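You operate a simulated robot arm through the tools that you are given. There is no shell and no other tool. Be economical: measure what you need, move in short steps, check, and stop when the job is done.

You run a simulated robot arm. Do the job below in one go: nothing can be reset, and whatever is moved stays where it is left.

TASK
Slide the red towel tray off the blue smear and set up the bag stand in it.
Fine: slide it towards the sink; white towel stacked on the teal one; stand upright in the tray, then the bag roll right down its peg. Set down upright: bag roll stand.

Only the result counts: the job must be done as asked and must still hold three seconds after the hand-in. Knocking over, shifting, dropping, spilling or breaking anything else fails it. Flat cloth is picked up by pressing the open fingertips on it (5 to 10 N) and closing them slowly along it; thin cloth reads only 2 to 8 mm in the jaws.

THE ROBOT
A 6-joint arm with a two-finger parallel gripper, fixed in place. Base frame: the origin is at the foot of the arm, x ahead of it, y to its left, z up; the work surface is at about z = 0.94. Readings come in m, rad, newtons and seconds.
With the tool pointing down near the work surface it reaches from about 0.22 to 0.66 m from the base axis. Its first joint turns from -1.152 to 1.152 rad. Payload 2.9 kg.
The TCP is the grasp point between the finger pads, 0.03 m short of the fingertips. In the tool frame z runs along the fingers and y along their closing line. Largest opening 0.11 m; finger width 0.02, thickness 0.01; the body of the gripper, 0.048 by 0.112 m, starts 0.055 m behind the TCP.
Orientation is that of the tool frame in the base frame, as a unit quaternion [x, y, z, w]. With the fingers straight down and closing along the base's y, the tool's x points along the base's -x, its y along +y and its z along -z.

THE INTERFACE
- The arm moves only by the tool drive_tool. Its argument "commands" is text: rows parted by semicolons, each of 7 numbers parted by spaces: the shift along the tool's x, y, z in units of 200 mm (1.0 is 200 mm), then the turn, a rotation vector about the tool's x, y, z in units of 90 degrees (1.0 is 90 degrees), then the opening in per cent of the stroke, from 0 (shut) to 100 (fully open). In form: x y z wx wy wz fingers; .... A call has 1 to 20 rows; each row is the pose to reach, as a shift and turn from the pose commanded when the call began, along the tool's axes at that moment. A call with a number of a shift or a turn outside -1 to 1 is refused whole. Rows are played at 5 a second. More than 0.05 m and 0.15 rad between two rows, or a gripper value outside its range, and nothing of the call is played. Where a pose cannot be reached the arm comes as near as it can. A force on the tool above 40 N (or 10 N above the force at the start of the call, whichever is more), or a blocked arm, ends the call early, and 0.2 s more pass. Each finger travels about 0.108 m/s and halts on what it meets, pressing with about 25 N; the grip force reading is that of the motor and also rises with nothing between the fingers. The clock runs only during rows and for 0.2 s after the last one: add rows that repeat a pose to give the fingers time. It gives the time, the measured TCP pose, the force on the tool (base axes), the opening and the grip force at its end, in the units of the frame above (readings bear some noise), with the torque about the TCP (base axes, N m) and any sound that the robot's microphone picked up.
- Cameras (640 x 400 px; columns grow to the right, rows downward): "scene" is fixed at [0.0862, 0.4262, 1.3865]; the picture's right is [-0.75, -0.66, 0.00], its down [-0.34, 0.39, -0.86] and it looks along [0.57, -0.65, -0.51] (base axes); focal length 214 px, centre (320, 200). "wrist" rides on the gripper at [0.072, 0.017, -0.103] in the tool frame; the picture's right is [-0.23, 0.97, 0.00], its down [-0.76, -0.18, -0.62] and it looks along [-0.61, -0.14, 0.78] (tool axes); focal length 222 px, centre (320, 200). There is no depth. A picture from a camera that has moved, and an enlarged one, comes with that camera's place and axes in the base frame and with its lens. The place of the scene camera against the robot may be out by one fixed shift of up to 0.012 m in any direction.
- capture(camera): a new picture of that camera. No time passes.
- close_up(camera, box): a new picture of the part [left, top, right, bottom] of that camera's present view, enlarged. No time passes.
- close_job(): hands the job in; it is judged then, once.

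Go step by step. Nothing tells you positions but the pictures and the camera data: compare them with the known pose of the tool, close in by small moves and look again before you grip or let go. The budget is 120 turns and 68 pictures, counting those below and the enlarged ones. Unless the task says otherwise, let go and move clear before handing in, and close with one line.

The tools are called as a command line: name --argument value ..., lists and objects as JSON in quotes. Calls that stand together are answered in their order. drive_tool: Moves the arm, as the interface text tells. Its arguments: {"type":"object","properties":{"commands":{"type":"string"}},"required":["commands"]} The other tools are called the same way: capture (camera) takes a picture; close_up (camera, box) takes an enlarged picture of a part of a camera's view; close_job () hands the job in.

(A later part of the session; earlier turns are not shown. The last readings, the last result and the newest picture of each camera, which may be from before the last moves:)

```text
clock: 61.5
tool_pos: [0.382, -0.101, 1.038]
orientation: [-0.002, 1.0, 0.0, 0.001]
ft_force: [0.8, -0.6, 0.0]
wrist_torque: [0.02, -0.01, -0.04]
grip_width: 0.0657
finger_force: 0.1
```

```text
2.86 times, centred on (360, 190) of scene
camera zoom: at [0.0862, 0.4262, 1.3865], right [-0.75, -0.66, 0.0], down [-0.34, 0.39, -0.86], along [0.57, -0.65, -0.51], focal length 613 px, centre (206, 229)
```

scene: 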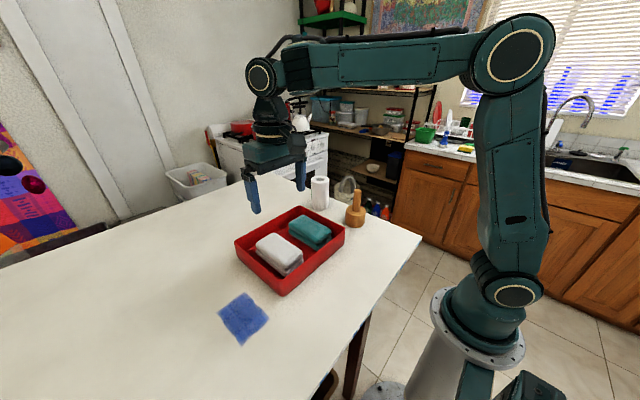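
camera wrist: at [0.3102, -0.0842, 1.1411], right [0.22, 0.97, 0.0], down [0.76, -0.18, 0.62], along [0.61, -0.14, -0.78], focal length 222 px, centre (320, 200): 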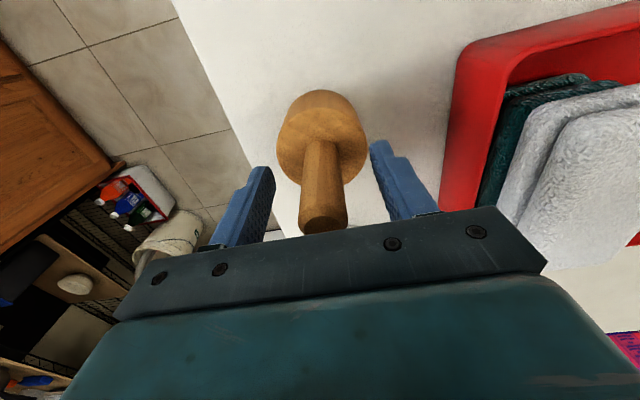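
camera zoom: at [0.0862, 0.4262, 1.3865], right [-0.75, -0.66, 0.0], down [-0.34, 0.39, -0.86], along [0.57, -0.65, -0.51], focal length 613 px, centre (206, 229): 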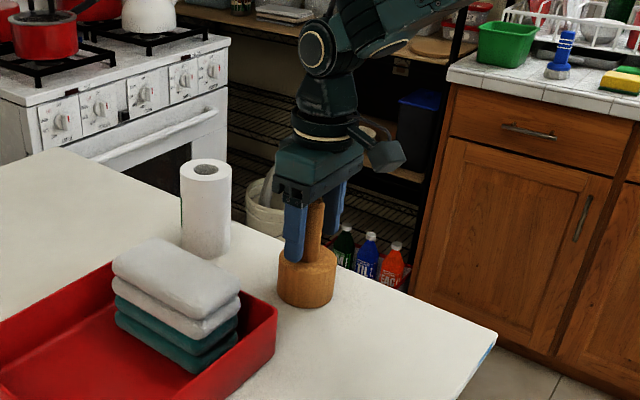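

The peg is between the pads; I'll close and test a small slow lift.

drive_tool --commands "0 0 0 0 0 0 48; 0 0 0 0 0 0 38; 0 0 0 0 0 0 28; 0 0 0 0 0 0 20; 0 0 0 0 0 0 10; 0 0 0 0 0 0 0; 0 0 0 0 0 0 0; 0 0 0 0 0 0 0"

drive_tool --commands "0 0 -0.01 0 0 0 0; 0 0 -0.025 0 0 0 0; 0 0 -0.045 0 0 0 0; 0 0 -0.065 0 0 0 0; 0 0 -0.085 0 0 0 0; 0 0 -0.105 0 0 0 0; 0 0 -0.125 0 0 0 0; 0 0 -0.145 0 0 0 0; 0 0 -0.15 0 0 0 0; 0 0 -0.15 0 0 0 0"

close_up --camera "scene" --box '[290, 120, 430, 260]'

```text
clock: 63.3
tool_pos: [0.3837, -0.1007, 1.0369]
orientation: [-0.003, 1.0, 0.0, 0.002]
ft_force: [-0.3, 0.2, 0.7]
wrist_torque: [0.06, -0.02, 0.01]
grip_width: 0.0241
finger_force: 24.7
```

```text
clock: 65.5
tool_pos: [0.3801, -0.101, 1.0669]
orientation: [-0.003, 1.0, 0.001, 0.0]
ft_force: [0.8, -0.8, -0.9]
wrist_torque: [0.01, 0.0, 0.01]
grip_width: 0.0242
finger_force: 24.6
```

```text
2.86 times, centred on (360, 190) of scene
camera zoom: at [0.0862, 0.4262, 1.3865], right [-0.75, -0.66, 0.0], down [-0.34, 0.39, -0.86], along [0.57, -0.65, -0.51], focal length 613 px, centre (206, 229)
```

zoom: 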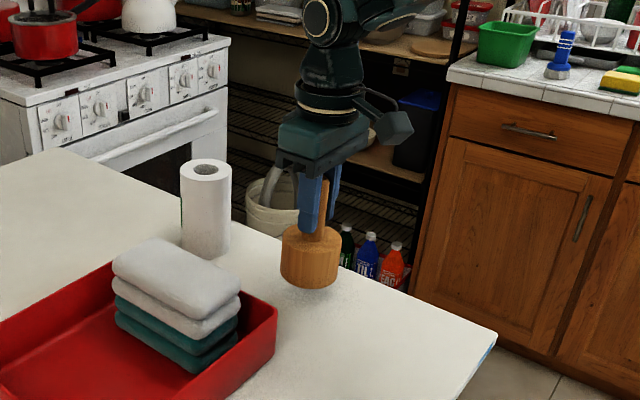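

The stand is held and lifted. I'll raise it above the towel stack height.

drive_tool --commands "0 0 -0.01 0 0 0 0; 0 0 -0.03 0 0 0 0; 0 0 -0.06 0 0 0 0; 0 0 -0.095 0 0 0 0; 0 0 -0.13 0 0 0 0; 0 0 -0.165 0 0 0 0; 0 0 -0.2 0 0 0 0; 0 0 -0.235 0 0 0 0; 0 0 -0.27 0 0 0 0; 0 0 -0.305 0 0 0 0; 0 0 -0.34 0 0 0 0; 0 0 -0.375 0 0 0 0; 0 0 -0.41 0 0 0 0; 0 0 -0.445 0 0 0 0; 0 0 -0.48 0 0 0 0; 0 0 -0.505 0 0 0 0; 0 0 -0.52 0 0 0 0; 0 0 -0.525 0 0 0 0; 0 0 -0.525 0 0 0 0"

drive_tool --commands "-0.005 0.02 0 0 0 0 0; -0.015 0.06 0 0 0 0 0; -0.028 0.11 0 0 0 0 0; -0.041 0.165 0 0 0 0 0; -0.055 0.22 0 0 0 0 0; -0.069 0.275 0 0 0 0 0; -0.083 0.33 0 0 0 0 0; -0.096 0.385 0 0 0 0 0; -0.11 0.44 0 0 0 0 0; -0.124 0.495 0 0 0 0 0; -0.138 0.55 0 0 0 0 0; -0.151 0.605 0 0 0 0 0; -0.163 0.65 0 0 0 0 0; -0.172 0.69 0 0 0 0 0; -0.178 0.71 0 0 0 0 0; -0.18 0.72 0 0 0 0 0; -0.18 0.72 0 0 0 0 0"

close_up --camera "scene" --box '[230, 120, 390, 300]'

```text
clock: 69.5
tool_pos: [0.38, -0.1011, 1.1712]
orientation: [-0.002, 1.0, 0.001, 0.0]
ft_force: [-0.6, -0.3, -1.6]
wrist_torque: [-0.03, -0.02, -0.01]
grip_width: 0.0244
finger_force: 24.9
```

```text
clock: 73.1
tool_pos: [0.4164, 0.0445, 1.1704]
orientation: [-0.002, 1.0, 0.001, 0.001]
ft_force: [-0.1, -0.4, -1.3]
wrist_torque: [-0.02, -0.01, 0.03]
grip_width: 0.0243
finger_force: 25.4
```

```text
2.22 times, centred on (310, 210) of scene
camera zoom: at [0.0862, 0.4262, 1.3865], right [-0.75, -0.66, 0.0], down [-0.34, 0.39, -0.86], along [0.57, -0.65, -0.51], focal length 477 px, centre (342, 178)
```

zoom: 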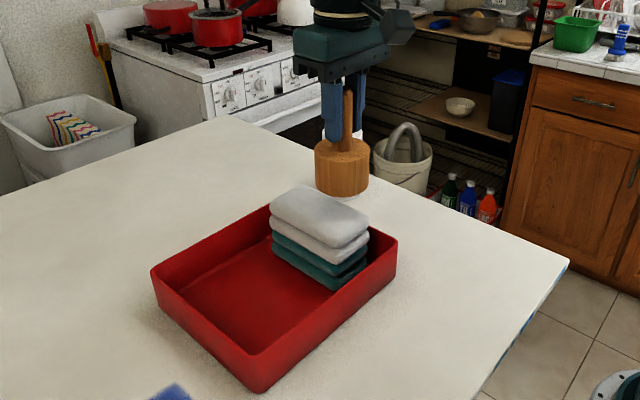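

Clear above the stack; continuing to the free half of the tray.

drive_tool --commands "-0.005 0.02 0 0 0 0 0; -0.015 0.06 0 0 0 0 0; -0.028 0.11 0 0 0 0 0; -0.041 0.165 0 0 0 0 0; -0.055 0.22 0 0 0 0 0; -0.069 0.275 0 0 0 0 0; -0.083 0.33 0 0 0 0 0; -0.096 0.385 0 0 0 0 0; -0.11 0.44 0 0 0 0 0; -0.124 0.495 0 0 0 0 0; -0.138 0.55 0 0 0 0 0; -0.151 0.605 0 0 0 0 0; -0.16 0.65 0 0 0 0 0; -0.167 0.68 0 0 0 0 0; -0.17 0.695 0 0 0 0 0; -0.17 0.7 0 0 0 0 0; -0.17 0.7 0 0 0 0 0"

capture --camera "wrist"

close_up --camera "scene" --box '[230, 120, 390, 300]'

```text
clock: 76.7
tool_pos: [0.45, 0.1831, 1.1705]
orientation: [-0.002, 1.0, 0.001, 0.001]
ft_force: [-0.2, -0.5, -2.3]
wrist_torque: [0.0, -0.02, 0.01]
grip_width: 0.0245
finger_force: 25.0
```

```text
30 pictures are left
camera wrist: at [0.3772, 0.1995, 1.275], right [0.22, 0.97, 0.0], down [0.76, -0.17, 0.62], along [0.61, -0.14, -0.78], focal length 222 px, centre (320, 200)
```

wrist: 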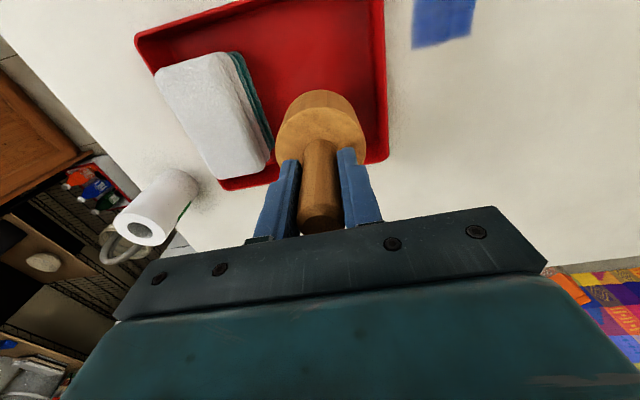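

```text
2.22 times, centred on (310, 210) of scene
camera zoom: at [0.0862, 0.4262, 1.3865], right [-0.75, -0.66, 0.0], down [-0.34, 0.39, -0.86], along [0.57, -0.65, -0.51], focal length 477 px, centre (342, 178)
```

zoom: 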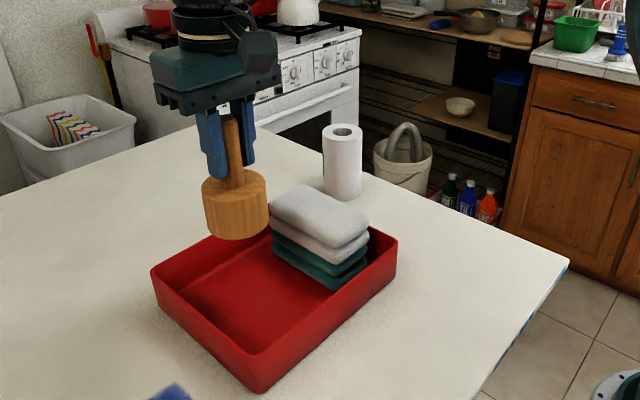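

I'll descend at (0.45,0.183) to just above the tray floor.

drive_tool --commands "0 0 0.015 0 0 0 0; 0 0 0.045 0 0 0 0; 0 0 0.08 0 0 0 0; 0 0 0.12 0 0 0 0; 0 0 0.16 0 0 0 0; 0 0 0.2 0 0 0 0; 0 0 0.24 0 0 0 0; 0 0 0.28 0 0 0 0; 0 0 0.32 0 0 0 0; 0 0 0.36 0 0 0 0; 0 0 0.4 0 0 0 0; 0 0 0.44 0 0 0 0; 0 0 0.48 0 0 0 0; 0 0 0.52 0 0 0 0; 0 0 0.555 0 0 0 0; 0 0 0.585 0 0 0 0; 0 0 0.605 0 0 0 0; 0 0 0.615 0 0 0 0; 0 0 0.615 0 0 0 0"

drive_tool --commands "0 0 0.008 0 0 0 0; 0 0 0.015 0 0 0 0; 0 0 0.015 0 0 0 0"

close_up --camera "scene" --box '[230, 150, 370, 300]'

```text
clock: 80.7
tool_pos: [0.4491, 0.1843, 1.0472]
orientation: [-0.002, 1.0, 0.001, 0.001]
ft_force: [0.4, 0.1, -1.3]
wrist_torque: [0.0, 0.02, -0.04]
grip_width: 0.0242
finger_force: 25.1
```

```text
clock: 81.5
tool_pos: [0.4503, 0.1838, 1.0443]
orientation: [-0.002, 1.0, 0.001, 0.001]
ft_force: [-0.3, -0.3, -1.6]
wrist_torque: [0.01, -0.03, 0.01]
grip_width: 0.0243
finger_force: 25.3
```

```text
2.67 times, centred on (300, 225) of scene
camera zoom: at [0.0862, 0.4262, 1.3865], right [-0.75, -0.66, 0.0], down [-0.34, 0.39, -0.86], along [0.57, -0.65, -0.51], focal length 572 px, centre (373, 133)
```

zoom: 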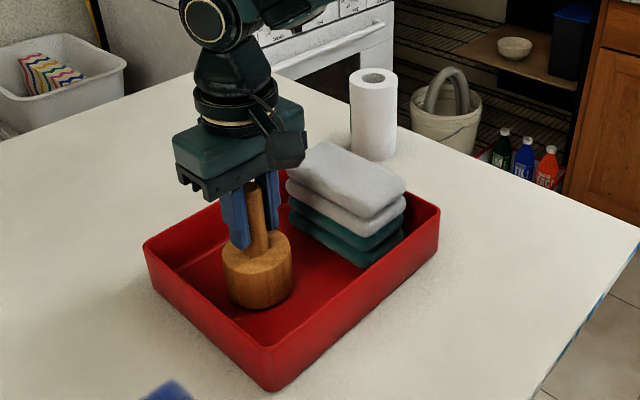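

drive_tool --commands "0 0 0.008 0 0 0 0; 0 0 0.008 0 0 0 0"

```text
clock: 82.1
tool_pos: [0.45, 0.1845, 1.0432]
orientation: [-0.003, 1.0, 0.001, 0.0]
ft_force: [-0.3, 0.5, -1.9]
wrist_torque: [0.02, 0.01, -0.03]
grip_width: 0.0245
finger_force: 25.6
```

No contact yet; continuing in 1.5 mm steps.

drive_tool --commands "0 0 0.008 0 0 0 0; 0 0 0.008 0 0 0 0"

drive_tool --commands "0 0 0.005 0 0 0 0; 0 0 0.005 0 0 0 0"

```text
clock: 82.7
tool_pos: [0.4485, 0.1846, 1.0431]
orientation: [-0.003, 1.0, 0.001, 0.003]
ft_force: [-2.2, -0.8, 10.3]
wrist_torque: [-0.43, 0.23, -0.03]
grip_width: 0.0243
finger_force: 25.0
```

```text
clock: 83.3
tool_pos: [0.4495, 0.1826, 1.0405]
orientation: [-0.002, 1.0, 0.002, 0.004]
ft_force: [-0.6, 2.8, 23.4]
wrist_torque: [-0.32, 0.05, 0.0]
grip_width: 0.0245
finger_force: 24.9
```

The stand is on the tray floor. I'll relax the press, open, and rise.

drive_tool --commands "0 0 -0.007 0 0 0 0; 0 0 -0.007 0 0 0 0; 0 0 -0.007 0 0 0 26; 0 0 -0.007 0 0 0 34; 0 0 -0.007 0 0 0 45; 0 0 -0.007 0 0 0 50; 0 0 -0.05 0 0 0 50; 0 0 -0.15 0 0 0 50; 0 0 -0.3 0 0 0 50; 0 0 -0.5 0 0 0 50; 0 0 -0.7 0 0 0 50; 0 0 -0.7 0 0 0 50"

capture --camera "wrist"

close_up --camera "scene" --box '[230, 150, 370, 300]'

```text
clock: 85.9
tool_pos: [0.449, 0.1808, 1.1786]
orientation: [-0.002, 1.0, 0.001, 0.001]
ft_force: [0.0, 0.5, -0.6]
wrist_torque: [0.0, -0.01, -0.01]
grip_width: 0.055
finger_force: 0.0
```

```text
27 pictures are left
camera wrist: at [0.3763, 0.1968, 1.2827], right [0.22, 0.97, 0.0], down [0.76, -0.18, 0.62], along [0.61, -0.14, -0.78], focal length 222 px, centre (320, 200)
```

wrist: 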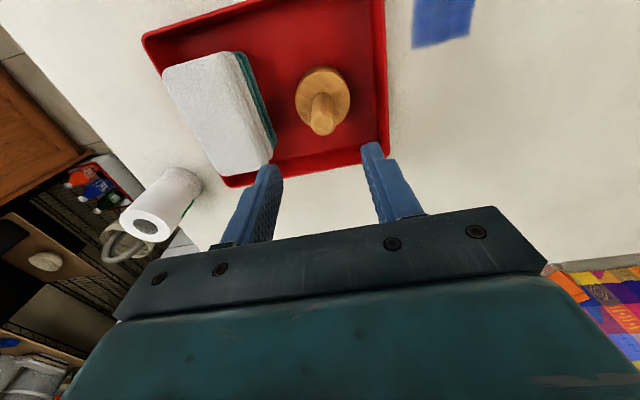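

```text
2.67 times, centred on (300, 225) of scene
camera zoom: at [0.0862, 0.4262, 1.3865], right [-0.75, -0.66, 0.0], down [-0.34, 0.39, -0.86], along [0.57, -0.65, -0.51], focal length 572 px, centre (373, 133)
```

zoom: 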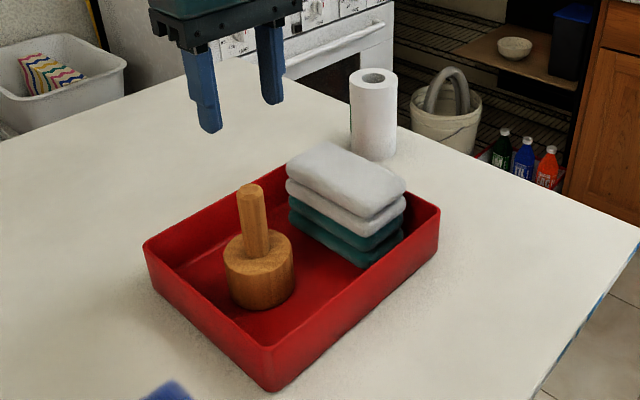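

The stand is upright in the tray. Next is the roll near (0.55,-0.10), so I'll move over to view it.

drive_tool --commands "-0.07 -0.2 0 0 0 0 70; -0.14 -0.4 0 0 0 0 90; -0.21 -0.6 0 0 0 0 96; -0.28 -0.8 0 0 0 0 96; -0.35 -0.98 0 0 0 0 96; -0.35 -0.98 0 0 0 0 96"

capture --camera "wrist"

```text
clock: 87.3
tool_pos: [0.5247, -0.0165, 1.1768]
orientation: [-0.002, 1.0, 0.001, 0.0]
ft_force: [0.4, -0.1, 0.6]
wrist_torque: [-0.01, 0.01, 0.0]
grip_width: 0.1057
finger_force: 0.0
```

```text
25 pictures are left
camera wrist: at [0.4512, 0.0006, 1.2808], right [0.22, 0.97, 0.0], down [0.76, -0.17, 0.62], along [0.61, -0.14, -0.78], focal length 222 px, centre (320, 200)
```

wrist: 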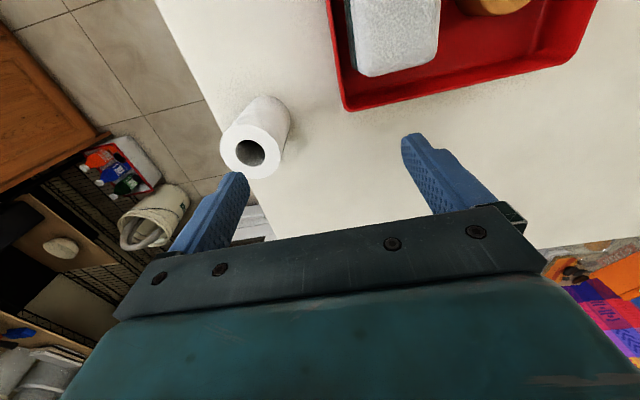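

The roll is at about (0.548,-0.106), with its top near 1.045, a bore of about 35 mm and an outside of about 68 mm. I'll hover directly above it.

drive_tool --commands "-0.04 -0.15 0.05 0 0 0 96; -0.08 -0.3 0.12 0 0 0 96; -0.117 -0.4475 0.2 0 0 0 96; -0.117 -0.4475 0.285 0 0 0 96; -0.117 -0.4475 0.285 0 0 0 96"

capture --camera "wrist"

close_up --camera "scene" --box '[250, 110, 390, 250]'

```text
clock: 88.5
tool_pos: [0.5465, -0.1032, 1.1241]
orientation: [-0.002, 1.0, 0.0, 0.001]
ft_force: [0.2, -0.6, -0.1]
wrist_torque: [0.01, -0.01, 0.0]
grip_width: 0.1054
finger_force: 0.1
```

```text
24 pictures are left
camera wrist: at [0.4734, -0.0866, 1.2268], right [0.22, 0.97, 0.0], down [0.76, -0.18, 0.62], along [0.61, -0.14, -0.78], focal length 222 px, centre (320, 200)
```

wrist: 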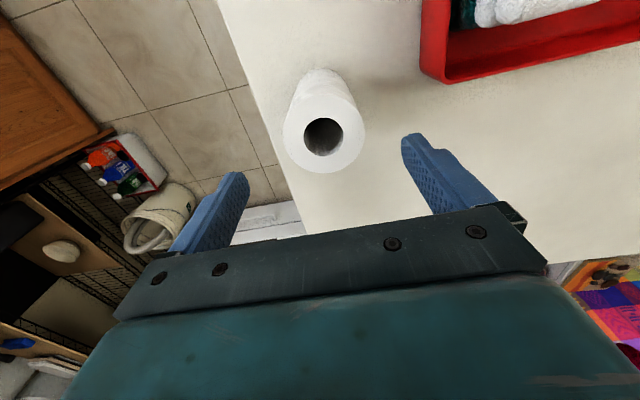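

```text
2.86 times, centred on (320, 180) of scene
camera zoom: at [0.0862, 0.4262, 1.3865], right [-0.75, -0.66, 0.0], down [-0.34, 0.39, -0.86], along [0.57, -0.65, -0.51], focal length 613 px, centre (320, 257)
```

zoom: 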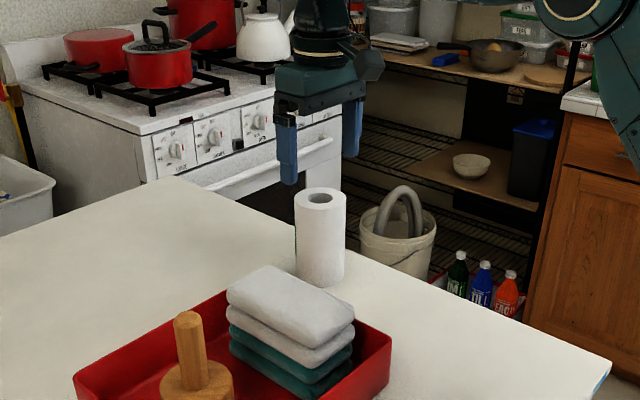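

The roll centre is (0.548,-0.101). I'll descend around its top and grip.

drive_tool --commands "-0.007 0.012 0.12 0 0 0 96; -0.007 0.012 0.24 0 0 0 96; -0.007 0.012 0.36 0 0 0 96; -0.007 0.012 0.46 0 0 0 96; -0.007 0.012 0.53 0 0 0 96; -0.007 0.012 0.53 0 0 0 96"

capture --camera "wrist"

```text
clock: 89.9
tool_pos: [0.5471, -0.0974, 1.0176]
orientation: [-0.003, 1.0, 0.001, 0.0]
ft_force: [-0.3, 0.9, 0.4]
wrist_torque: [-0.02, -0.02, -0.01]
grip_width: 0.1055
finger_force: 0.0
```

```text
22 pictures are left
camera wrist: at [0.4735, -0.0803, 1.1217], right [0.22, 0.97, 0.0], down [0.76, -0.17, 0.62], along [0.61, -0.14, -0.78], focal length 222 px, centre (320, 200)
```

wrist: 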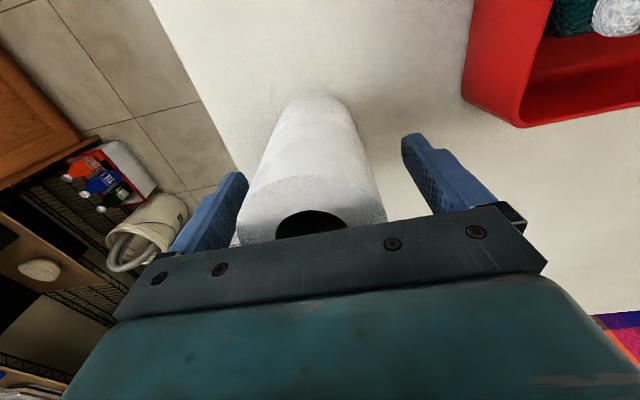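

The roll sits about 4 mm to -y of centre; I'll adjust and close gently.

drive_tool --commands "0 -0.02 0 0 0 0 92; 0 -0.02 0 0 0 0 86; 0 -0.02 0 0 0 0 80; 0 -0.02 0 0 0 0 75; 0 -0.02 0 0 0 0 71; 0 -0.02 0 0 0 0 67; 0 -0.02 0 0 0 0 63; 0 -0.02 0 0 0 0 59; 0 -0.02 0 0 0 0 50; 0 -0.02 0 0 0 0 40; 0 -0.02 0 0 0 0 20; 0 -0.02 0 0 0 0 0; 0 -0.02 0 0 0 0 0"

drive_tool --commands "0 0 -0.01 0 0 0 0; 0 0 -0.025 0 0 0 0; 0 0 -0.045 0 0 0 0; 0 0 -0.065 0 0 0 0; 0 0 -0.085 0 0 0 0; 0 0 -0.105 0 0 0 0; 0 0 -0.125 0 0 0 0; 0 0 -0.145 0 0 0 0; 0 0 -0.15 0 0 0 0; 0 0 -0.15 0 0 0 0"

close_up --camera "scene" --box '[250, 110, 390, 250]'

```text
clock: 92.7
tool_pos: [0.5471, -0.1024, 1.0173]
orientation: [-0.002, 1.0, 0.001, 0.001]
ft_force: [0.3, 0.4, 1.9]
wrist_torque: [-0.09, 0.01, 0.03]
grip_width: 0.0657
finger_force: 25.0
```

```text
clock: 94.9
tool_pos: [0.5469, -0.1014, 1.0465]
orientation: [-0.003, 1.0, 0.001, 0.001]
ft_force: [0.4, -0.1, -1.7]
wrist_torque: [0.01, -0.02, -0.03]
grip_width: 0.0657
finger_force: 25.0
```

```text
2.86 times, centred on (320, 180) of scene
camera zoom: at [0.0862, 0.4262, 1.3865], right [-0.75, -0.66, 0.0], down [-0.34, 0.39, -0.86], along [0.57, -0.65, -0.51], focal length 613 px, centre (320, 257)
```

zoom: 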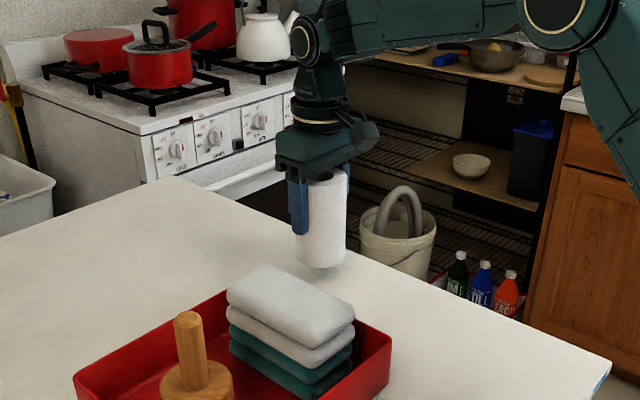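

The roll is held. I'll raise it well above the peg height.

drive_tool --commands "0 0 -0.01 0 0 0 0; 0 0 -0.03 0 0 0 0; 0 0 -0.065 0 0 0 0; 0 0 -0.105 0 0 0 0; 0 0 -0.145 0 0 0 0; 0 0 -0.185 0 0 0 0; 0 0 -0.225 0 0 0 0; 0 0 -0.265 0 0 0 0; 0 0 -0.305 0 0 0 0; 0 0 -0.345 0 0 0 0; 0 0 -0.385 0 0 0 0; 0 0 -0.425 0 0 0 0; 0 0 -0.465 0 0 0 0; 0 0 -0.505 0 0 0 0; 0 0 -0.545 0 0 0 0; 0 0 -0.58 0 0 0 0; 0 0 -0.605 0 0 0 0; 0 0 -0.62 0 0 0 0; 0 0 -0.62 0 0 0 0"

drive_tool --commands "0.007 0.02 0 0 0 0 0; 0.02 0.06 0 0 0 0 0; 0.037 0.11 0 0 0 0 0; 0.056 0.165 0 0 0 0 0; 0.075 0.22 0 0 0 0 0; 0.094 0.275 0 0 0 0 0; 0.113 0.33 0 0 0 0 0; 0.131 0.385 0 0 0 0 0; 0.15 0.44 0 0 0 0 0; 0.169 0.495 0 0 0 0 0; 0.188 0.55 0 0 0 0 0; 0.206 0.605 0 0 0 0 0; 0.222 0.65 0 0 0 0 0; 0.235 0.69 0 0 0 0 0; 0.242 0.71 0 0 0 0 0; 0.245 0.72 0 0 0 0 0; 0.245 0.72 0 0 0 0 0"

```text
clock: 98.9
tool_pos: [0.5456, -0.1035, 1.1706]
orientation: [-0.002, 1.0, 0.001, 0.0]
ft_force: [-0.2, -0.8, -1.7]
wrist_torque: [0.0, 0.0, -0.01]
grip_width: 0.0656
finger_force: 24.9
```

```text
clock: 102.5
tool_pos: [0.495, 0.0403, 1.1726]
orientation: [-0.003, 1.0, 0.001, 0.001]
ft_force: [0.2, -0.1, -1.4]
wrist_torque: [0.0, -0.03, 0.0]
grip_width: 0.0657
finger_force: 25.1
```

drive_tool --commands "0.006 0.02 0 0 0 0 0; 0.019 0.06 0 0 0 0 0; 0.035 0.11 0 0 0 0 0; 0.053 0.165 0 0 0 0 0; 0.07 0.22 0 0 0 0 0; 0.088 0.275 0 0 0 0 0; 0.105 0.33 0 0 0 0 0; 0.123 0.385 0 0 0 0 0; 0.14 0.44 0 0 0 0 0; 0.158 0.495 0 0 0 0 0; 0.175 0.55 0 0 0 0 0; 0.193 0.605 0 0 0 0 0; 0.207 0.65 0 0 0 0 0; 0.22 0.69 0 0 0 0 0; 0.226 0.707 0 0 0 0 0; 0.2275 0.7135 0 0 0 0 0; 0.2275 0.7135 0 0 0 0 0"

capture --camera "wrist"

close_up --camera "scene" --box '[220, 130, 340, 290]'

```text
clock: 106.1
tool_pos: [0.4619, 0.1744, 1.1772]
orientation: [-0.003, 1.0, -0.013, -0.003]
ft_force: [0.1, 0.1, -0.4]
wrist_torque: [-0.01, 0.02, 0.01]
grip_width: 0.0656
finger_force: 25.1
out of reach, approached as far as the arm can: row 4, 5, 6, 7, 8, 9, 10, 11, 12, 13, 14, 15, 16, 17
```

```text
20 pictures are left
camera wrist: at [0.3899, 0.1951, 1.2815], right [0.22, 0.97, -0.03], down [0.77, -0.16, 0.62], along [0.6, -0.16, -0.78], focal length 222 px, centre (320, 200)
```

wrist: 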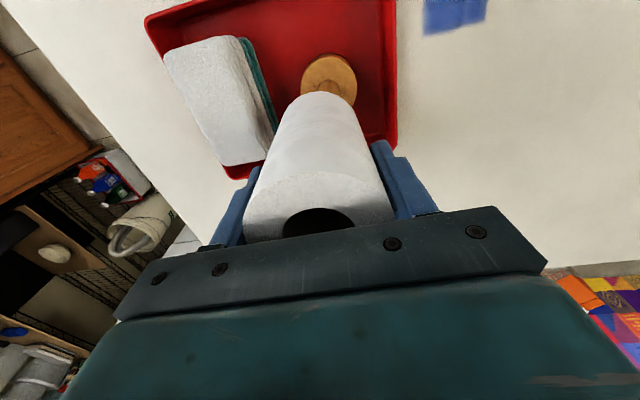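

```text
2.50 times, centred on (280, 210) of scene
camera zoom: at [0.0862, 0.4262, 1.3865], right [-0.75, -0.66, 0.0], down [-0.34, 0.39, -0.86], along [0.57, -0.65, -0.51], focal length 536 px, centre (420, 175)
```

zoom: 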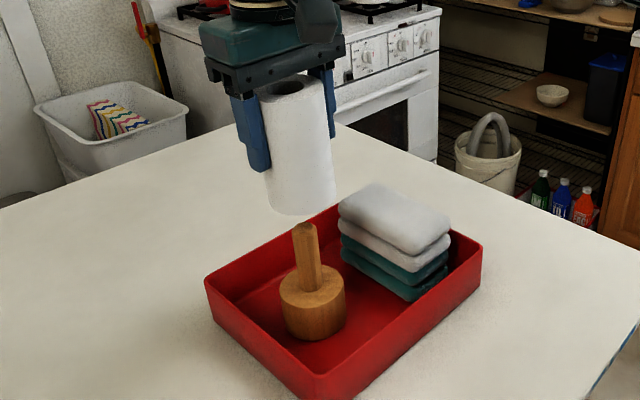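

The solver reports being out of reach on the way here, and the tool is slightly off target and tilted about 1.5°. I'll hold and see how it settles.

drive_tool --commands "0 0 0 0 0 0 0; 0 0 0 0 0 0 0; 0 0 0 0 0 0 0"

```text
clock: 106.9
tool_pos: [0.4617, 0.176, 1.1783]
orientation: [-0.003, 1.0, -0.013, -0.003]
ft_force: [-0.6, -1.2, -1.2]
wrist_torque: [0.04, -0.01, -0.02]
grip_width: 0.0656
finger_force: 24.8
```

drive_tool --commands "0.01 0.005 0.005 -0.006 -0.002 0 0; 0.02 0.012 0.01 -0.012 -0.004 0 0; 0.03 0.02 0.015 -0.018 -0.005 0 0; 0.03 0.02 0.015 -0.018 -0.005 0 0"

```text
clock: 107.9
tool_pos: [0.4543, 0.1919, 1.1822]
orientation: [-0.003, 1.0, 0.015, 0.003]
ft_force: [-0.5, 0.1, -0.9]
wrist_torque: [0.0, -0.01, 0.01]
grip_width: 0.0656
finger_force: 25.2
out of reach, approached as far as the arm can: row 1, 2, 3, 4
```

drive_tool --commands "0.006 -0.011 0.008 0.005 0.001 0 0; 0.012 -0.022 0.015 0.01 0.002 0 0; 0.018 -0.033 0.022 0.014 0.003 0 0; 0.025 -0.045 0.03 0.019 0.004 0 0; 0.025 -0.045 0.03 0.019 0.004 0 0"

```text
clock: 109.1
tool_pos: [0.4504, 0.1826, 1.1801]
orientation: [-0.003, 1.0, -0.002, -0.001]
ft_force: [-0.2, -0.1, -1.7]
wrist_torque: [0.02, 0.03, 0.0]
grip_width: 0.0657
finger_force: 25.2
out of reach, approached as far as the arm can: row 1, 2, 3, 4, 5
```

Now it is vertical again and over the target. I'll check the alignment with pictures.

capture --camera "wrist"

close_up --camera "scene" --box '[220, 130, 340, 290]'

```text
18 pictures are left
camera wrist: at [0.3777, 0.1997, 1.2846], right [0.22, 0.97, 0.0], down [0.76, -0.17, 0.62], along [0.61, -0.14, -0.78], focal length 222 px, centre (320, 200)
```

wrist: 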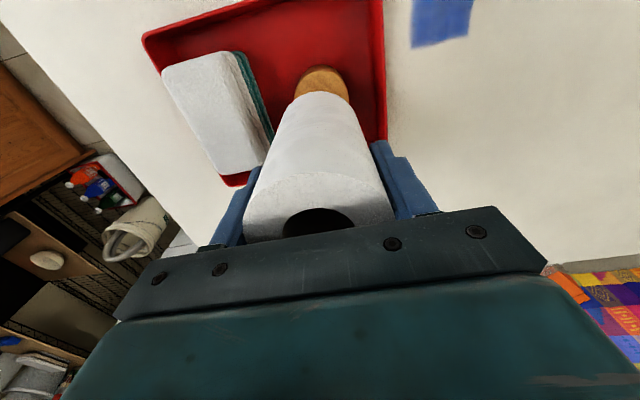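

```text
2.50 times, centred on (280, 210) of scene
camera zoom: at [0.0863, 0.4262, 1.3865], right [-0.75, -0.66, 0.0], down [-0.34, 0.39, -0.86], along [0.57, -0.65, -0.51], focal length 536 px, centre (420, 175)
```

zoom: 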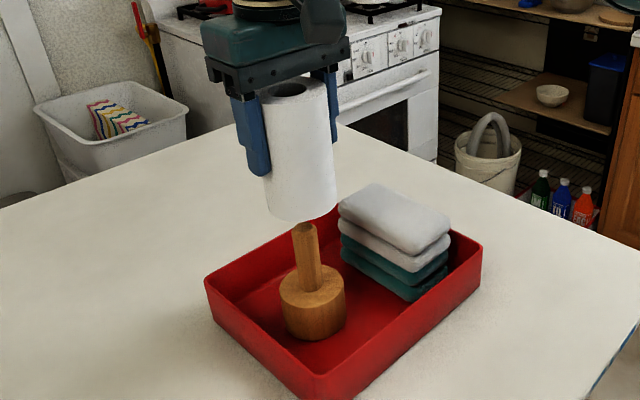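

close_up --camera "scene" --box '[250, 180, 300, 250]'

close_up --camera "wrist" --box '[260, 50, 400, 230]'

```text
5.71 times, centred on (275, 215) of scene
camera zoom: at [0.0863, 0.4262, 1.3865], right [-0.75, -0.66, 0.0], down [-0.34, 0.39, -0.86], along [0.57, -0.65, -0.51], focal length 1226 px, centre (577, 114)
```

zoom: 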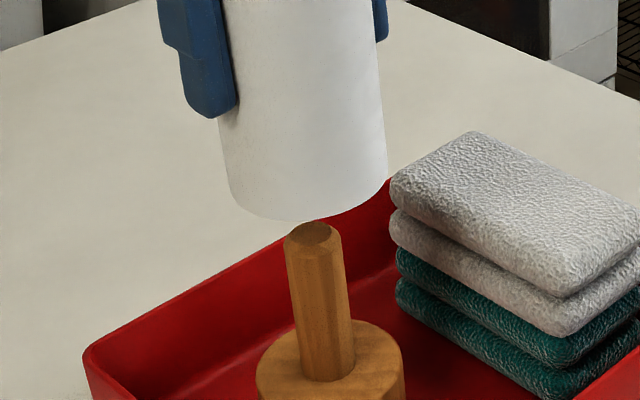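

```text
2.22 times, centred on (330, 140) of wrist
camera zoom: at [0.3777, 0.1997, 1.2846], right [0.22, 0.97, 0.0], down [0.76, -0.17, 0.62], along [0.61, -0.14, -0.78], focal length 494 px, centre (298, 333)
```

zoom: 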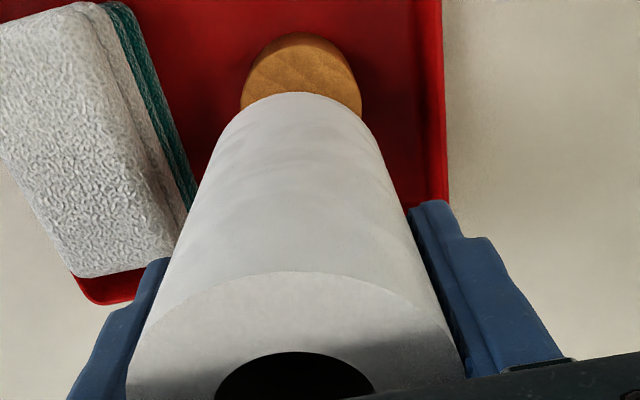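

The roll is within about 3 mm of the peg axis. I'll nudge it +x/+y slightly and lower to just above the peg.

drive_tool --commands "-0.004 0.002 0.01 0.001 -0.001 0 0; -0.008 0.005 0.03 0.002 -0.001 0 0; -0.0125 0.0075 0.06 0.003 -0.001 0 0; -0.0125 0.0075 0.09 0.003 -0.001 0 0; -0.0125 0.0075 0.115 0.003 -0.001 0 0; -0.0125 0.0075 0.115 0.003 -0.001 0 0"

close_up --camera "scene" --box '[250, 180, 300, 250]'

```text
clock: 110.5
tool_pos: [0.4641, 0.1885, 1.1701]
orientation: [-0.003, 1.0, -0.003, 0.0]
ft_force: [0.8, 1.2, -0.5]
wrist_torque: [0.02, 0.0, -0.01]
grip_width: 0.0656
finger_force: 24.8
out of reach, approached as far as the arm can: row 1, 2, 3, 4, 5, 6
```

```text
5.71 times, centred on (275, 215) of scene
camera zoom: at [0.0862, 0.4262, 1.3865], right [-0.75, -0.66, 0.0], down [-0.34, 0.39, -0.86], along [0.57, -0.65, -0.51], focal length 1226 px, centre (577, 114)
```

zoom: 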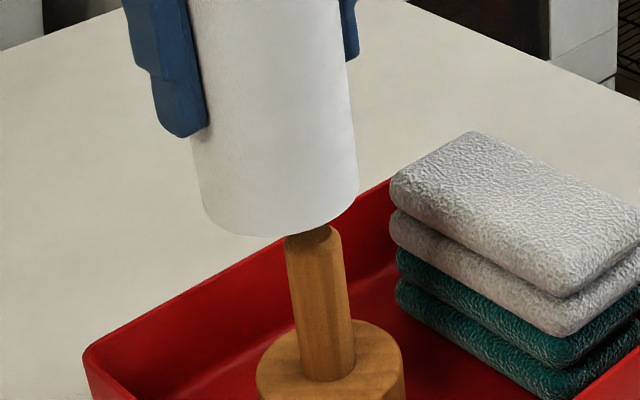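

The approach lands outward and high of the target, so the arm seems to be in an awkward configuration. I'll look at the whole scene.

capture --camera "scene"

```text
13 pictures are left
```

scene: 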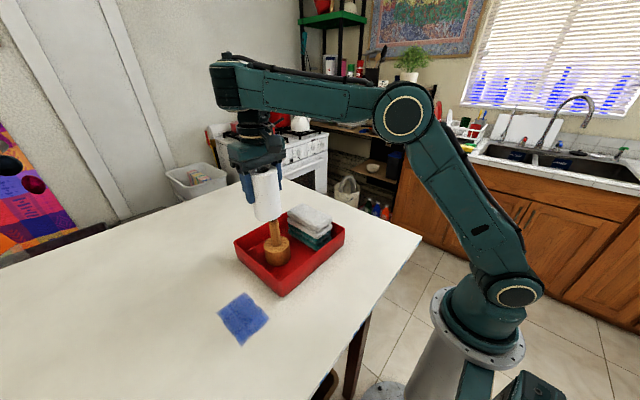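

The wrist seems to have flipped into another branch. The roll is round, so yaw is free. I'll try yawing the tool a little (while rising 1 cm) to see whether that frees it.

drive_tool --commands "0 0 -0.03 0 0 0.03 0; 0 0 -0.05 0 0 0.06 0; 0 0 -0.05 0 0 0.09 0; 0 0 -0.05 0 0 0.12 0; 0 0 -0.05 0 0 0.15 0; 0 0 -0.05 0 0 0.15 0"

```text
clock: 111.9
tool_pos: [0.4622, 0.1857, 1.1794]
orientation: [0.115, 0.993, -0.002, 0.003]
ft_force: [0.3, 0.3, -1.0]
wrist_torque: [-0.01, 0.0, -0.03]
grip_width: 0.0658
finger_force: 25.2
```

Yawing removed the problem. I'll use this yawed frame to move to the target above the peg.

drive_tool --commands "0.012 -0.005 0.01 0 0 0 0; 0.024 -0.01 0.025 0 0 0 0; 0.036 -0.015 0.04 0 0 0 0; 0.047 -0.019 0.06 0 0 0 0; 0.047 -0.019 0.06 0 0 0 0"

```text
clock: 113.1
tool_pos: [0.4639, 0.179, 1.1737]
orientation: [0.115, 0.993, -0.017, 0.001]
ft_force: [0.3, 0.5, -1.1]
wrist_torque: [-0.03, 0.0, 0.0]
grip_width: 0.0657
finger_force: 25.3
out of reach, approached as far as the arm can: row 3, 4, 5
```

The limit is positional: this arm branch can't fold further inward here. The stand went in via a closer-in route, so I'll back out along my path and re-enter through a smaller radius.

drive_tool --commands "-0.01 -0.01 -0.01 -0.004 0.001 -0.01 0; -0.025 -0.03 -0.02 -0.008 0.002 -0.02 0; -0.045 -0.065 -0.02 -0.012 0.003 -0.03 0; -0.068 -0.11 -0.02 -0.016 0.004 -0.045 0; -0.09 -0.155 -0.02 -0.021 0.004 -0.06 0; -0.113 -0.2 -0.02 -0.021 0.004 -0.075 0; -0.136 -0.245 -0.02 -0.021 0.004 -0.09 0; -0.158 -0.29 -0.02 -0.021 0.004 -0.105 0; -0.18 -0.335 -0.02 -0.021 0.004 -0.12 0; -0.203 -0.38 -0.02 -0.021 0.004 -0.13 0; -0.226 -0.425 -0.02 -0.021 0.004 -0.14 0; -0.25 -0.47 -0.02 -0.021 0.004 -0.147 0; -0.272 -0.515 -0.02 -0.021 0.004 -0.147 0; -0.29 -0.555 -0.02 -0.021 0.004 -0.147 0; -0.302 -0.58 -0.02 -0.021 0.004 -0.147 0; -0.308 -0.59 -0.02 -0.021 0.004 -0.147 0; -0.308 -0.59 -0.02 -0.021 0.004 -0.147 0"

```text
clock: 116.7
tool_pos: [0.4909, 0.0556, 1.1755]
orientation: [-0.001, 1.0, 0.014, -0.001]
ft_force: [-0.4, -0.3, -1.8]
wrist_torque: [0.01, 0.02, -0.01]
grip_width: 0.0655
finger_force: 25.5
out of reach, approached as far as the arm can: row 1, 2, 3, 4, 5, 6, 7, 8, 9, 10, 11, 12, 13, 14, 15, 16, 17
```

drive_tool --commands "-0.02 -0.02 0 0.005 0 0 0; -0.04 -0.06 0 0.01 0 0 0; -0.06 -0.11 0 0.015 0 0 0; -0.08 -0.165 0 0.018 0 0 0; -0.1 -0.22 0 0.018 0 0 0; -0.12 -0.275 0 0.018 0 0 0; -0.14 -0.33 0 0.018 0 0 0; -0.16 -0.385 0 0.018 0 0 0; -0.18 -0.44 0 0.018 0 0 0; -0.2 -0.495 0.005 0.018 0 0 0; -0.215 -0.55 0.01 0.018 0 0 0; -0.23 -0.605 0.015 0.018 0 0 0; -0.245 -0.66 0.02 0.018 0 0 0; -0.26 -0.71 0.025 0.018 0 0 0; -0.27 -0.75 0.025 0.018 0 0 0; -0.275 -0.77 0.025 0.018 0 0 0; -0.275 -0.78 0.025 0.018 0 0 0; -0.275 -0.78 0.025 0.018 0 0 0"

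```text
clock: 120.5
tool_pos: [0.5445, -0.0987, 1.1677]
orientation: [0.001, 1.0, 0.0, 0.001]
ft_force: [0.8, -0.1, -1.3]
wrist_torque: [0.0, 0.02, -0.01]
grip_width: 0.0658
finger_force: 24.9
```

Back with no reach complaint. Now down, to unwind the branch.

drive_tool --commands "0 0 0.015 0 0 0 0; 0 0 0.045 0 0 0 0; 0 0 0.085 0 0 0 0; 0 0 0.125 0 0 0 0; 0 0 0.165 0 0 0 0; 0 0 0.205 0 0 0 0; 0 0 0.245 0 0 0 0; 0 0 0.285 0 0 0 0; 0 0 0.325 0 0 0 0; 0 0 0.365 0 0 0 0; 0 0 0.405 0 0 0 0; 0 0 0.445 0 0 0 0; 0 0 0.48 0 0 0 0; 0 0 0.505 0 0 0 0; 0 0 0.515 0 0 0 0; 0 0 0.52 0 0 0 0; 0 0 0.52 0 0 0 0"

drive_tool --commands "0.01 0 0 0 0 0 0; 0.03 0 0 0 0 0 0; 0.065 0 0 0 0 0 0; 0.105 0 0 0 0 0 0; 0.15 0 0 0 0 0 0; 0.195 0 0 0 0 0 0; 0.24 0 0 0 0 0 0; 0.285 0 0 0 0 0 0; 0.33 0 0 0 0 0 0; 0.375 0 0 0 0 0 0; 0.42 0 0 0 0 0 0; 0.465 0 0 0 0 0 0; 0.51 0 0 0 0 0 0; 0.55 0 0 0 0 0 0; 0.58 0 0 0 0 0 0; 0.6 0 0 0 0 0 0; 0.605 0 0 0 0 0 0; 0.605 0 0 0 0 0 0"

```text
clock: 124.1
tool_pos: [0.5669, -0.1029, 1.0781]
orientation: [-0.001, 1.0, 0.0, -0.001]
ft_force: [0.3, 0.2, -1.4]
wrist_torque: [-0.03, 0.01, 0.01]
grip_width: 0.0655
finger_force: 25.1
out of reach, approached as far as the arm can: row 9, 10, 11, 12, 13, 14, 15, 16, 17
```

```text
clock: 127.9
tool_pos: [0.5201, -0.1173, 1.138]
orientation: [0.0, 1.0, 0.0, 0.0]
ft_force: [-0.2, -0.1, -0.5]
wrist_torque: [0.0, -0.01, 0.02]
grip_width: 0.0657
finger_force: 25.3
out of reach, approached as far as the arm can: row 2, 3, 4, 5, 6, 7, 8, 9, 10, 11, 12, 13, 14, 15, 16, 17, 18
```

The limit persists as a curve, so it looks like a wrist branch issue. I'll look at the arm here to compare with before.

capture --camera "scene"

```text
12 pictures are left
```

scene: 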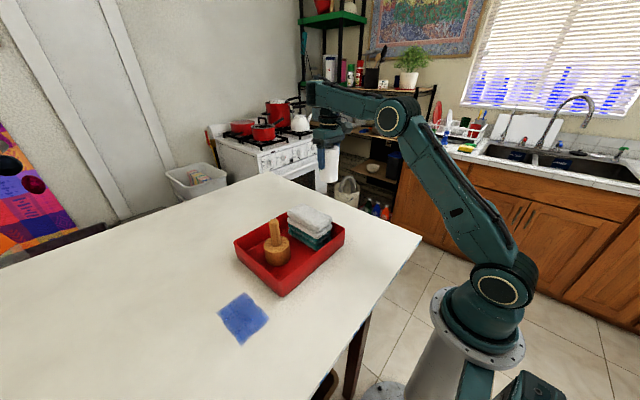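

close_up --camera "scene" --box '[290, 60, 440, 200]'

```text
2.86 times, centred on (365, 130) of scene
camera zoom: at [0.0862, 0.4262, 1.3865], right [-0.75, -0.66, 0.0], down [-0.34, 0.39, -0.86], along [0.57, -0.65, -0.51], focal length 613 px, centre (191, 400)
```

zoom: 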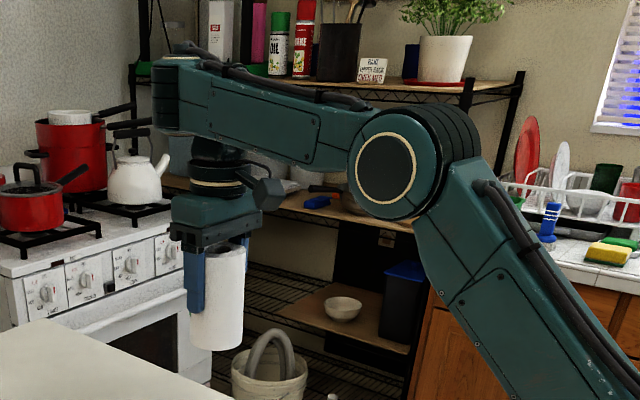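

The wrist has flipped over (its cap is now on the far side). The safe option is to put the roll back upright on free table within this branch's reach, about (0.63,-0.06). Then I can re-pose the empty arm and grip again.

drive_tool --commands "-0.01 0.005 0 0 0 0 0; -0.03 0.015 0.005 0 0 0 0; -0.065 0.03 0.012 0 0 0 0; -0.105 0.05 0.025 0 0 0 0; -0.145 0.07 0.04 0 0 0 0; -0.185 0.09 0.055 0 0 0 0; -0.225 0.11 0.07 0 0 0 0; -0.265 0.13 0.085 0 0 0 0; -0.305 0.15 0.1 0 0 0 0; -0.345 0.17 0.115 0 0 0 0; -0.385 0.19 0.13 0 0 0 0; -0.425 0.21 0.145 0 0 0 0; -0.465 0.235 0.16 0 0 0 0; -0.5 0.255 0.175 0 0 0 0; -0.525 0.27 0.185 0 0 0 0; -0.54 0.28 0.19 0 0 0 0; -0.55 0.285 0.19 0 0 0 0; -0.55 0.285 0.19 0 0 0 0"

```text
clock: 131.7
tool_pos: [0.6296, -0.0596, 1.1011]
orientation: [0.0, 1.0, 0.0, 0.002]
ft_force: [-0.4, -0.3, -0.9]
wrist_torque: [0.01, -0.01, -0.03]
grip_width: 0.0653
finger_force: 24.7
```

drive_tool --commands "0 0 0.015 0 0 0 0; 0 0 0.045 0 0 0 0; 0 0 0.08 0 0 0 0; 0 0 0.115 0 0 0 0; 0 0 0.15 0 0 0 0; 0 0 0.185 0 0 0 0; 0 0 0.22 0 0 0 0; 0 0 0.255 0 0 0 0; 0 0 0.29 0 0 0 0; 0 0 0.325 0 0 0 0; 0 0 0.355 0 0 0 0; 0 0 0.38 0 0 0 0; 0 0 0.395 0 0 0 0; 0 0 0.395 0 0 0 0"

```text
clock: 134.7
tool_pos: [0.6279, -0.0593, 1.0233]
orientation: [0.0, 1.0, 0.0, 0.0]
ft_force: [-0.5, 0.8, -1.0]
wrist_torque: [0.0, 0.03, -0.01]
grip_width: 0.0657
finger_force: 25.0
```

drive_tool --commands "0 0 0.01 0 0 0 0; 0 0 0.02 0 0 0 0; 0 0 0.02 0 0 0 0"

drive_tool --commands "0 0 0.006 0 0 0 0; 0 0 0.006 0 0 0 0"

```text
clock: 135.5
tool_pos: [0.6285, -0.0608, 1.0192]
orientation: [-0.001, 1.0, 0.0, 0.001]
ft_force: [0.7, -0.3, -0.3]
wrist_torque: [-0.01, 0.0, -0.02]
grip_width: 0.0655
finger_force: 24.6
```

```text
clock: 136.1
tool_pos: [0.6291, -0.0611, 1.0191]
orientation: [-0.001, 1.0, 0.0, 0.0]
ft_force: [-1.1, 0.4, 0.8]
wrist_torque: [0.01, -0.02, -0.02]
grip_width: 0.0654
finger_force: 24.7
```

drive_tool --commands "0 0 0.004 0 0 0 0; 0 0 0.004 0 0 0 0"

```text
clock: 136.7
tool_pos: [0.6284, -0.0593, 1.0185]
orientation: [0.0, 1.0, 0.0, 0.003]
ft_force: [-1.4, -3.5, 9.7]
wrist_torque: [-0.4, 0.34, 0.12]
grip_width: 0.0657
finger_force: 24.9
```

The roll stands on the table. I'll open and rise straight up.

drive_tool --commands "0 0 -0.003 0 0 0 0; 0 0 -0.003 0 0 0 62; 0 0 -0.003 0 0 0 68; 0 0 -0.003 0 0 0 78; 0 0 -0.003 0 0 0 90; 0 0 -0.003 0 0 0 98; 0 0 -0.003 0 0 0 98; 0 0 -0.1 0 0 0 98; 0 0 -0.2 0 0 0 98; 0 0 -0.3 0 0 0 98; 0 0 -0.4 0 0 0 98; 0 0 -0.45 0 0 0 98; 0 0 -0.45 0 0 0 98"

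```text
clock: 139.5
tool_pos: [0.6296, -0.0591, 1.1062]
orientation: [0.0, 1.0, 0.0, 0.001]
ft_force: [0.2, 0.5, 0.0]
wrist_torque: [-0.04, -0.02, 0.0]
grip_width: 0.1077
finger_force: 0.1
```

The roll is free. Now I'll move the empty arm up and inward to see whether it leaves this branch.

drive_tool --commands "0.05 0 -0.1 0 0 0 98; 0.15 0 -0.2 0 0 0 98; 0.25 0 -0.3 0 0 0 98; 0.35 0 -0.4 0 0 0 98; 0.45 0 -0.5 0 0 0 98; 0.55 0 -0.6 0 0 0 98; 0.65 0 -0.7 0 0 0 98; 0.75 0 -0.8 0 0 0 98; 0.85 0 -0.85 0 0 0 98; 0.95 0 -0.9 0 0 0 98; 1 0 -0.95 0 0 0 98; 1 0 -0.95 0 0 0 98"

drive_tool --commands "0.08 0 -0.02 0 0 0 98; 0.16 0 -0.04 0 0 0 98; 0.24 0 -0.05 0 0 0 98; 0.32 0 -0.05 0 0 0 98; 0.4 0 -0.05 0 0 0 98; 0.4 0 -0.05 0 0 0 98"

```text
clock: 142.1
tool_pos: [0.4281, -0.0583, 1.297]
orientation: [0.0, 1.0, 0.0, 0.0]
ft_force: [-0.8, 0.7, 0.2]
wrist_torque: [0.01, 0.01, 0.0]
grip_width: 0.1079
finger_force: 0.1
```

```text
clock: 143.5
tool_pos: [0.3496, -0.0613, 1.3054]
orientation: [0.0, 1.0, 0.0, 0.001]
ft_force: [0.5, -0.3, 0.0]
wrist_torque: [0.01, 0.0, -0.01]
grip_width: 0.1079
finger_force: 0.0
```

drive_tool --commands "0 -0.1 0.1 0 0 0 98; 0 -0.2 0.25 0 0 0 98; 0 -0.3 0.4 0 0 0 98; 0 -0.3 0.55 0 0 0 98; 0 -0.3 0.7 0 0 0 98; 0 -0.3 0.85 0 0 0 98; 0 -0.3 1 0 0 0 98; 0 -0.3 1 0 0 0 98"

capture --camera "scene"

```text
clock: 145.3
tool_pos: [0.3462, -0.1168, 1.106]
orientation: [0.0, 1.0, 0.001, 0.001]
ft_force: [0.1, -0.5, 0.0]
wrist_torque: [0.03, -0.01, -0.02]
grip_width: 0.1079
finger_force: 0.0
```

```text
10 pictures are left
```

scene: 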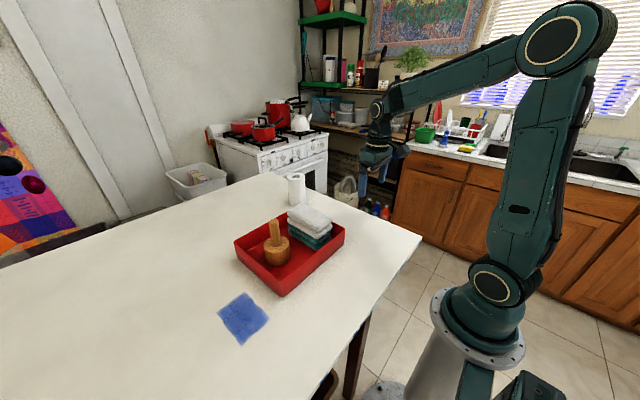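

The wrist is back in its normal branch (cap visible again). The roll is at about (0.628,-0.060). I'll approach it at low height and later fold in before raising.

drive_tool --commands "-0.15 0.04 0 0 0 0 98; -0.35 0.08 0 0 0 0 98; -0.55 0.12 0 0 0 0 98; -0.77 0.16 0 0 0 0 98; -0.9 0.2 0 0 0 0 98; -0.9 0.2 0 0 0 0 98"

drive_tool --commands "-0.15 0.03 0 0 0 0 98; -0.3 0.06 0 0 0 0 98; -0.42 0.075 0 0 0 0 98; -0.505 0.085 0 0 0 0 98; -0.505 0.085 0 0 0 0 98"

capture --camera "wrist"

```text
clock: 146.7
tool_pos: [0.5302, -0.0765, 1.1099]
orientation: [-0.001, 1.0, 0.0, 0.001]
ft_force: [0.8, 0.0, -0.5]
wrist_torque: [0.02, -0.01, 0.02]
grip_width: 0.1077
finger_force: 0.1
```

```text
clock: 147.9
tool_pos: [0.6297, -0.0619, 1.1086]
orientation: [0.001, 1.0, 0.0, 0.001]
ft_force: [0.2, -0.2, 0.1]
wrist_torque: [-0.03, 0.02, 0.02]
grip_width: 0.1077
finger_force: 0.1
```

```text
9 pictures are left
camera wrist: at [0.557, -0.0451, 1.2123], right [0.23, 0.97, 0.0], down [0.76, -0.18, 0.62], along [0.61, -0.14, -0.78], focal length 222 px, centre (320, 200)
```

wrist: 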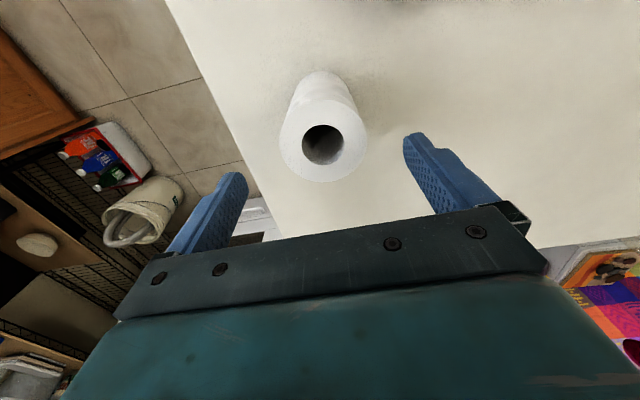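

The roll is upright and centred at about (0.630,-0.060). I'll descend, grip, and lift 2.5 cm.

drive_tool --commands "0 0.007 0.12 0 0 0 98; 0 0.007 0.24 0 0 0 98; 0 0.007 0.35 0 0 0 98; 0 0.007 0.445 0 0 0 98; 0 0.007 0.445 0 0 0 92; 0 0.007 0.445 0 0 0 86; 0 0.007 0.445 0 0 0 80; 0 0.007 0.445 0 0 0 75; 0 0.007 0.445 0 0 0 71; 0 0.007 0.445 0 0 0 67; 0 0.007 0.445 0 0 0 63; 0 0.007 0.445 0 0 0 59; 0 0.007 0.445 0 0 0 50; 0 0.007 0.445 0 0 0 40; 0 0.007 0.445 0 0 0 20; 0 0.007 0.445 0 0 0 0; 0 0.007 0.445 0 0 0 0"

drive_tool --commands "0 0 -0.01 0 0 0 0; 0 0 -0.025 0 0 0 0; 0 0 -0.045 0 0 0 0; 0 0 -0.065 0 0 0 0; 0 0 -0.085 0 0 0 0; 0 0 -0.105 0 0 0 0; 0 0 -0.12 0 0 0 0; 0 0 -0.125 0 0 0 0; 0 0 -0.125 0 0 0 0"

```text
clock: 151.5
tool_pos: [0.6303, -0.0625, 1.019]
orientation: [0.0, 1.0, 0.001, 0.001]
ft_force: [0.6, -0.4, 0.5]
wrist_torque: [-0.09, -0.03, -0.01]
grip_width: 0.0657
finger_force: 25.0
```

```text
clock: 153.5
tool_pos: [0.6312, -0.0622, 1.044]
orientation: [-0.001, 1.0, 0.0, 0.001]
ft_force: [0.1, 0.1, -2.1]
wrist_torque: [0.0, 0.0, 0.01]
grip_width: 0.0657
finger_force: 25.1
```

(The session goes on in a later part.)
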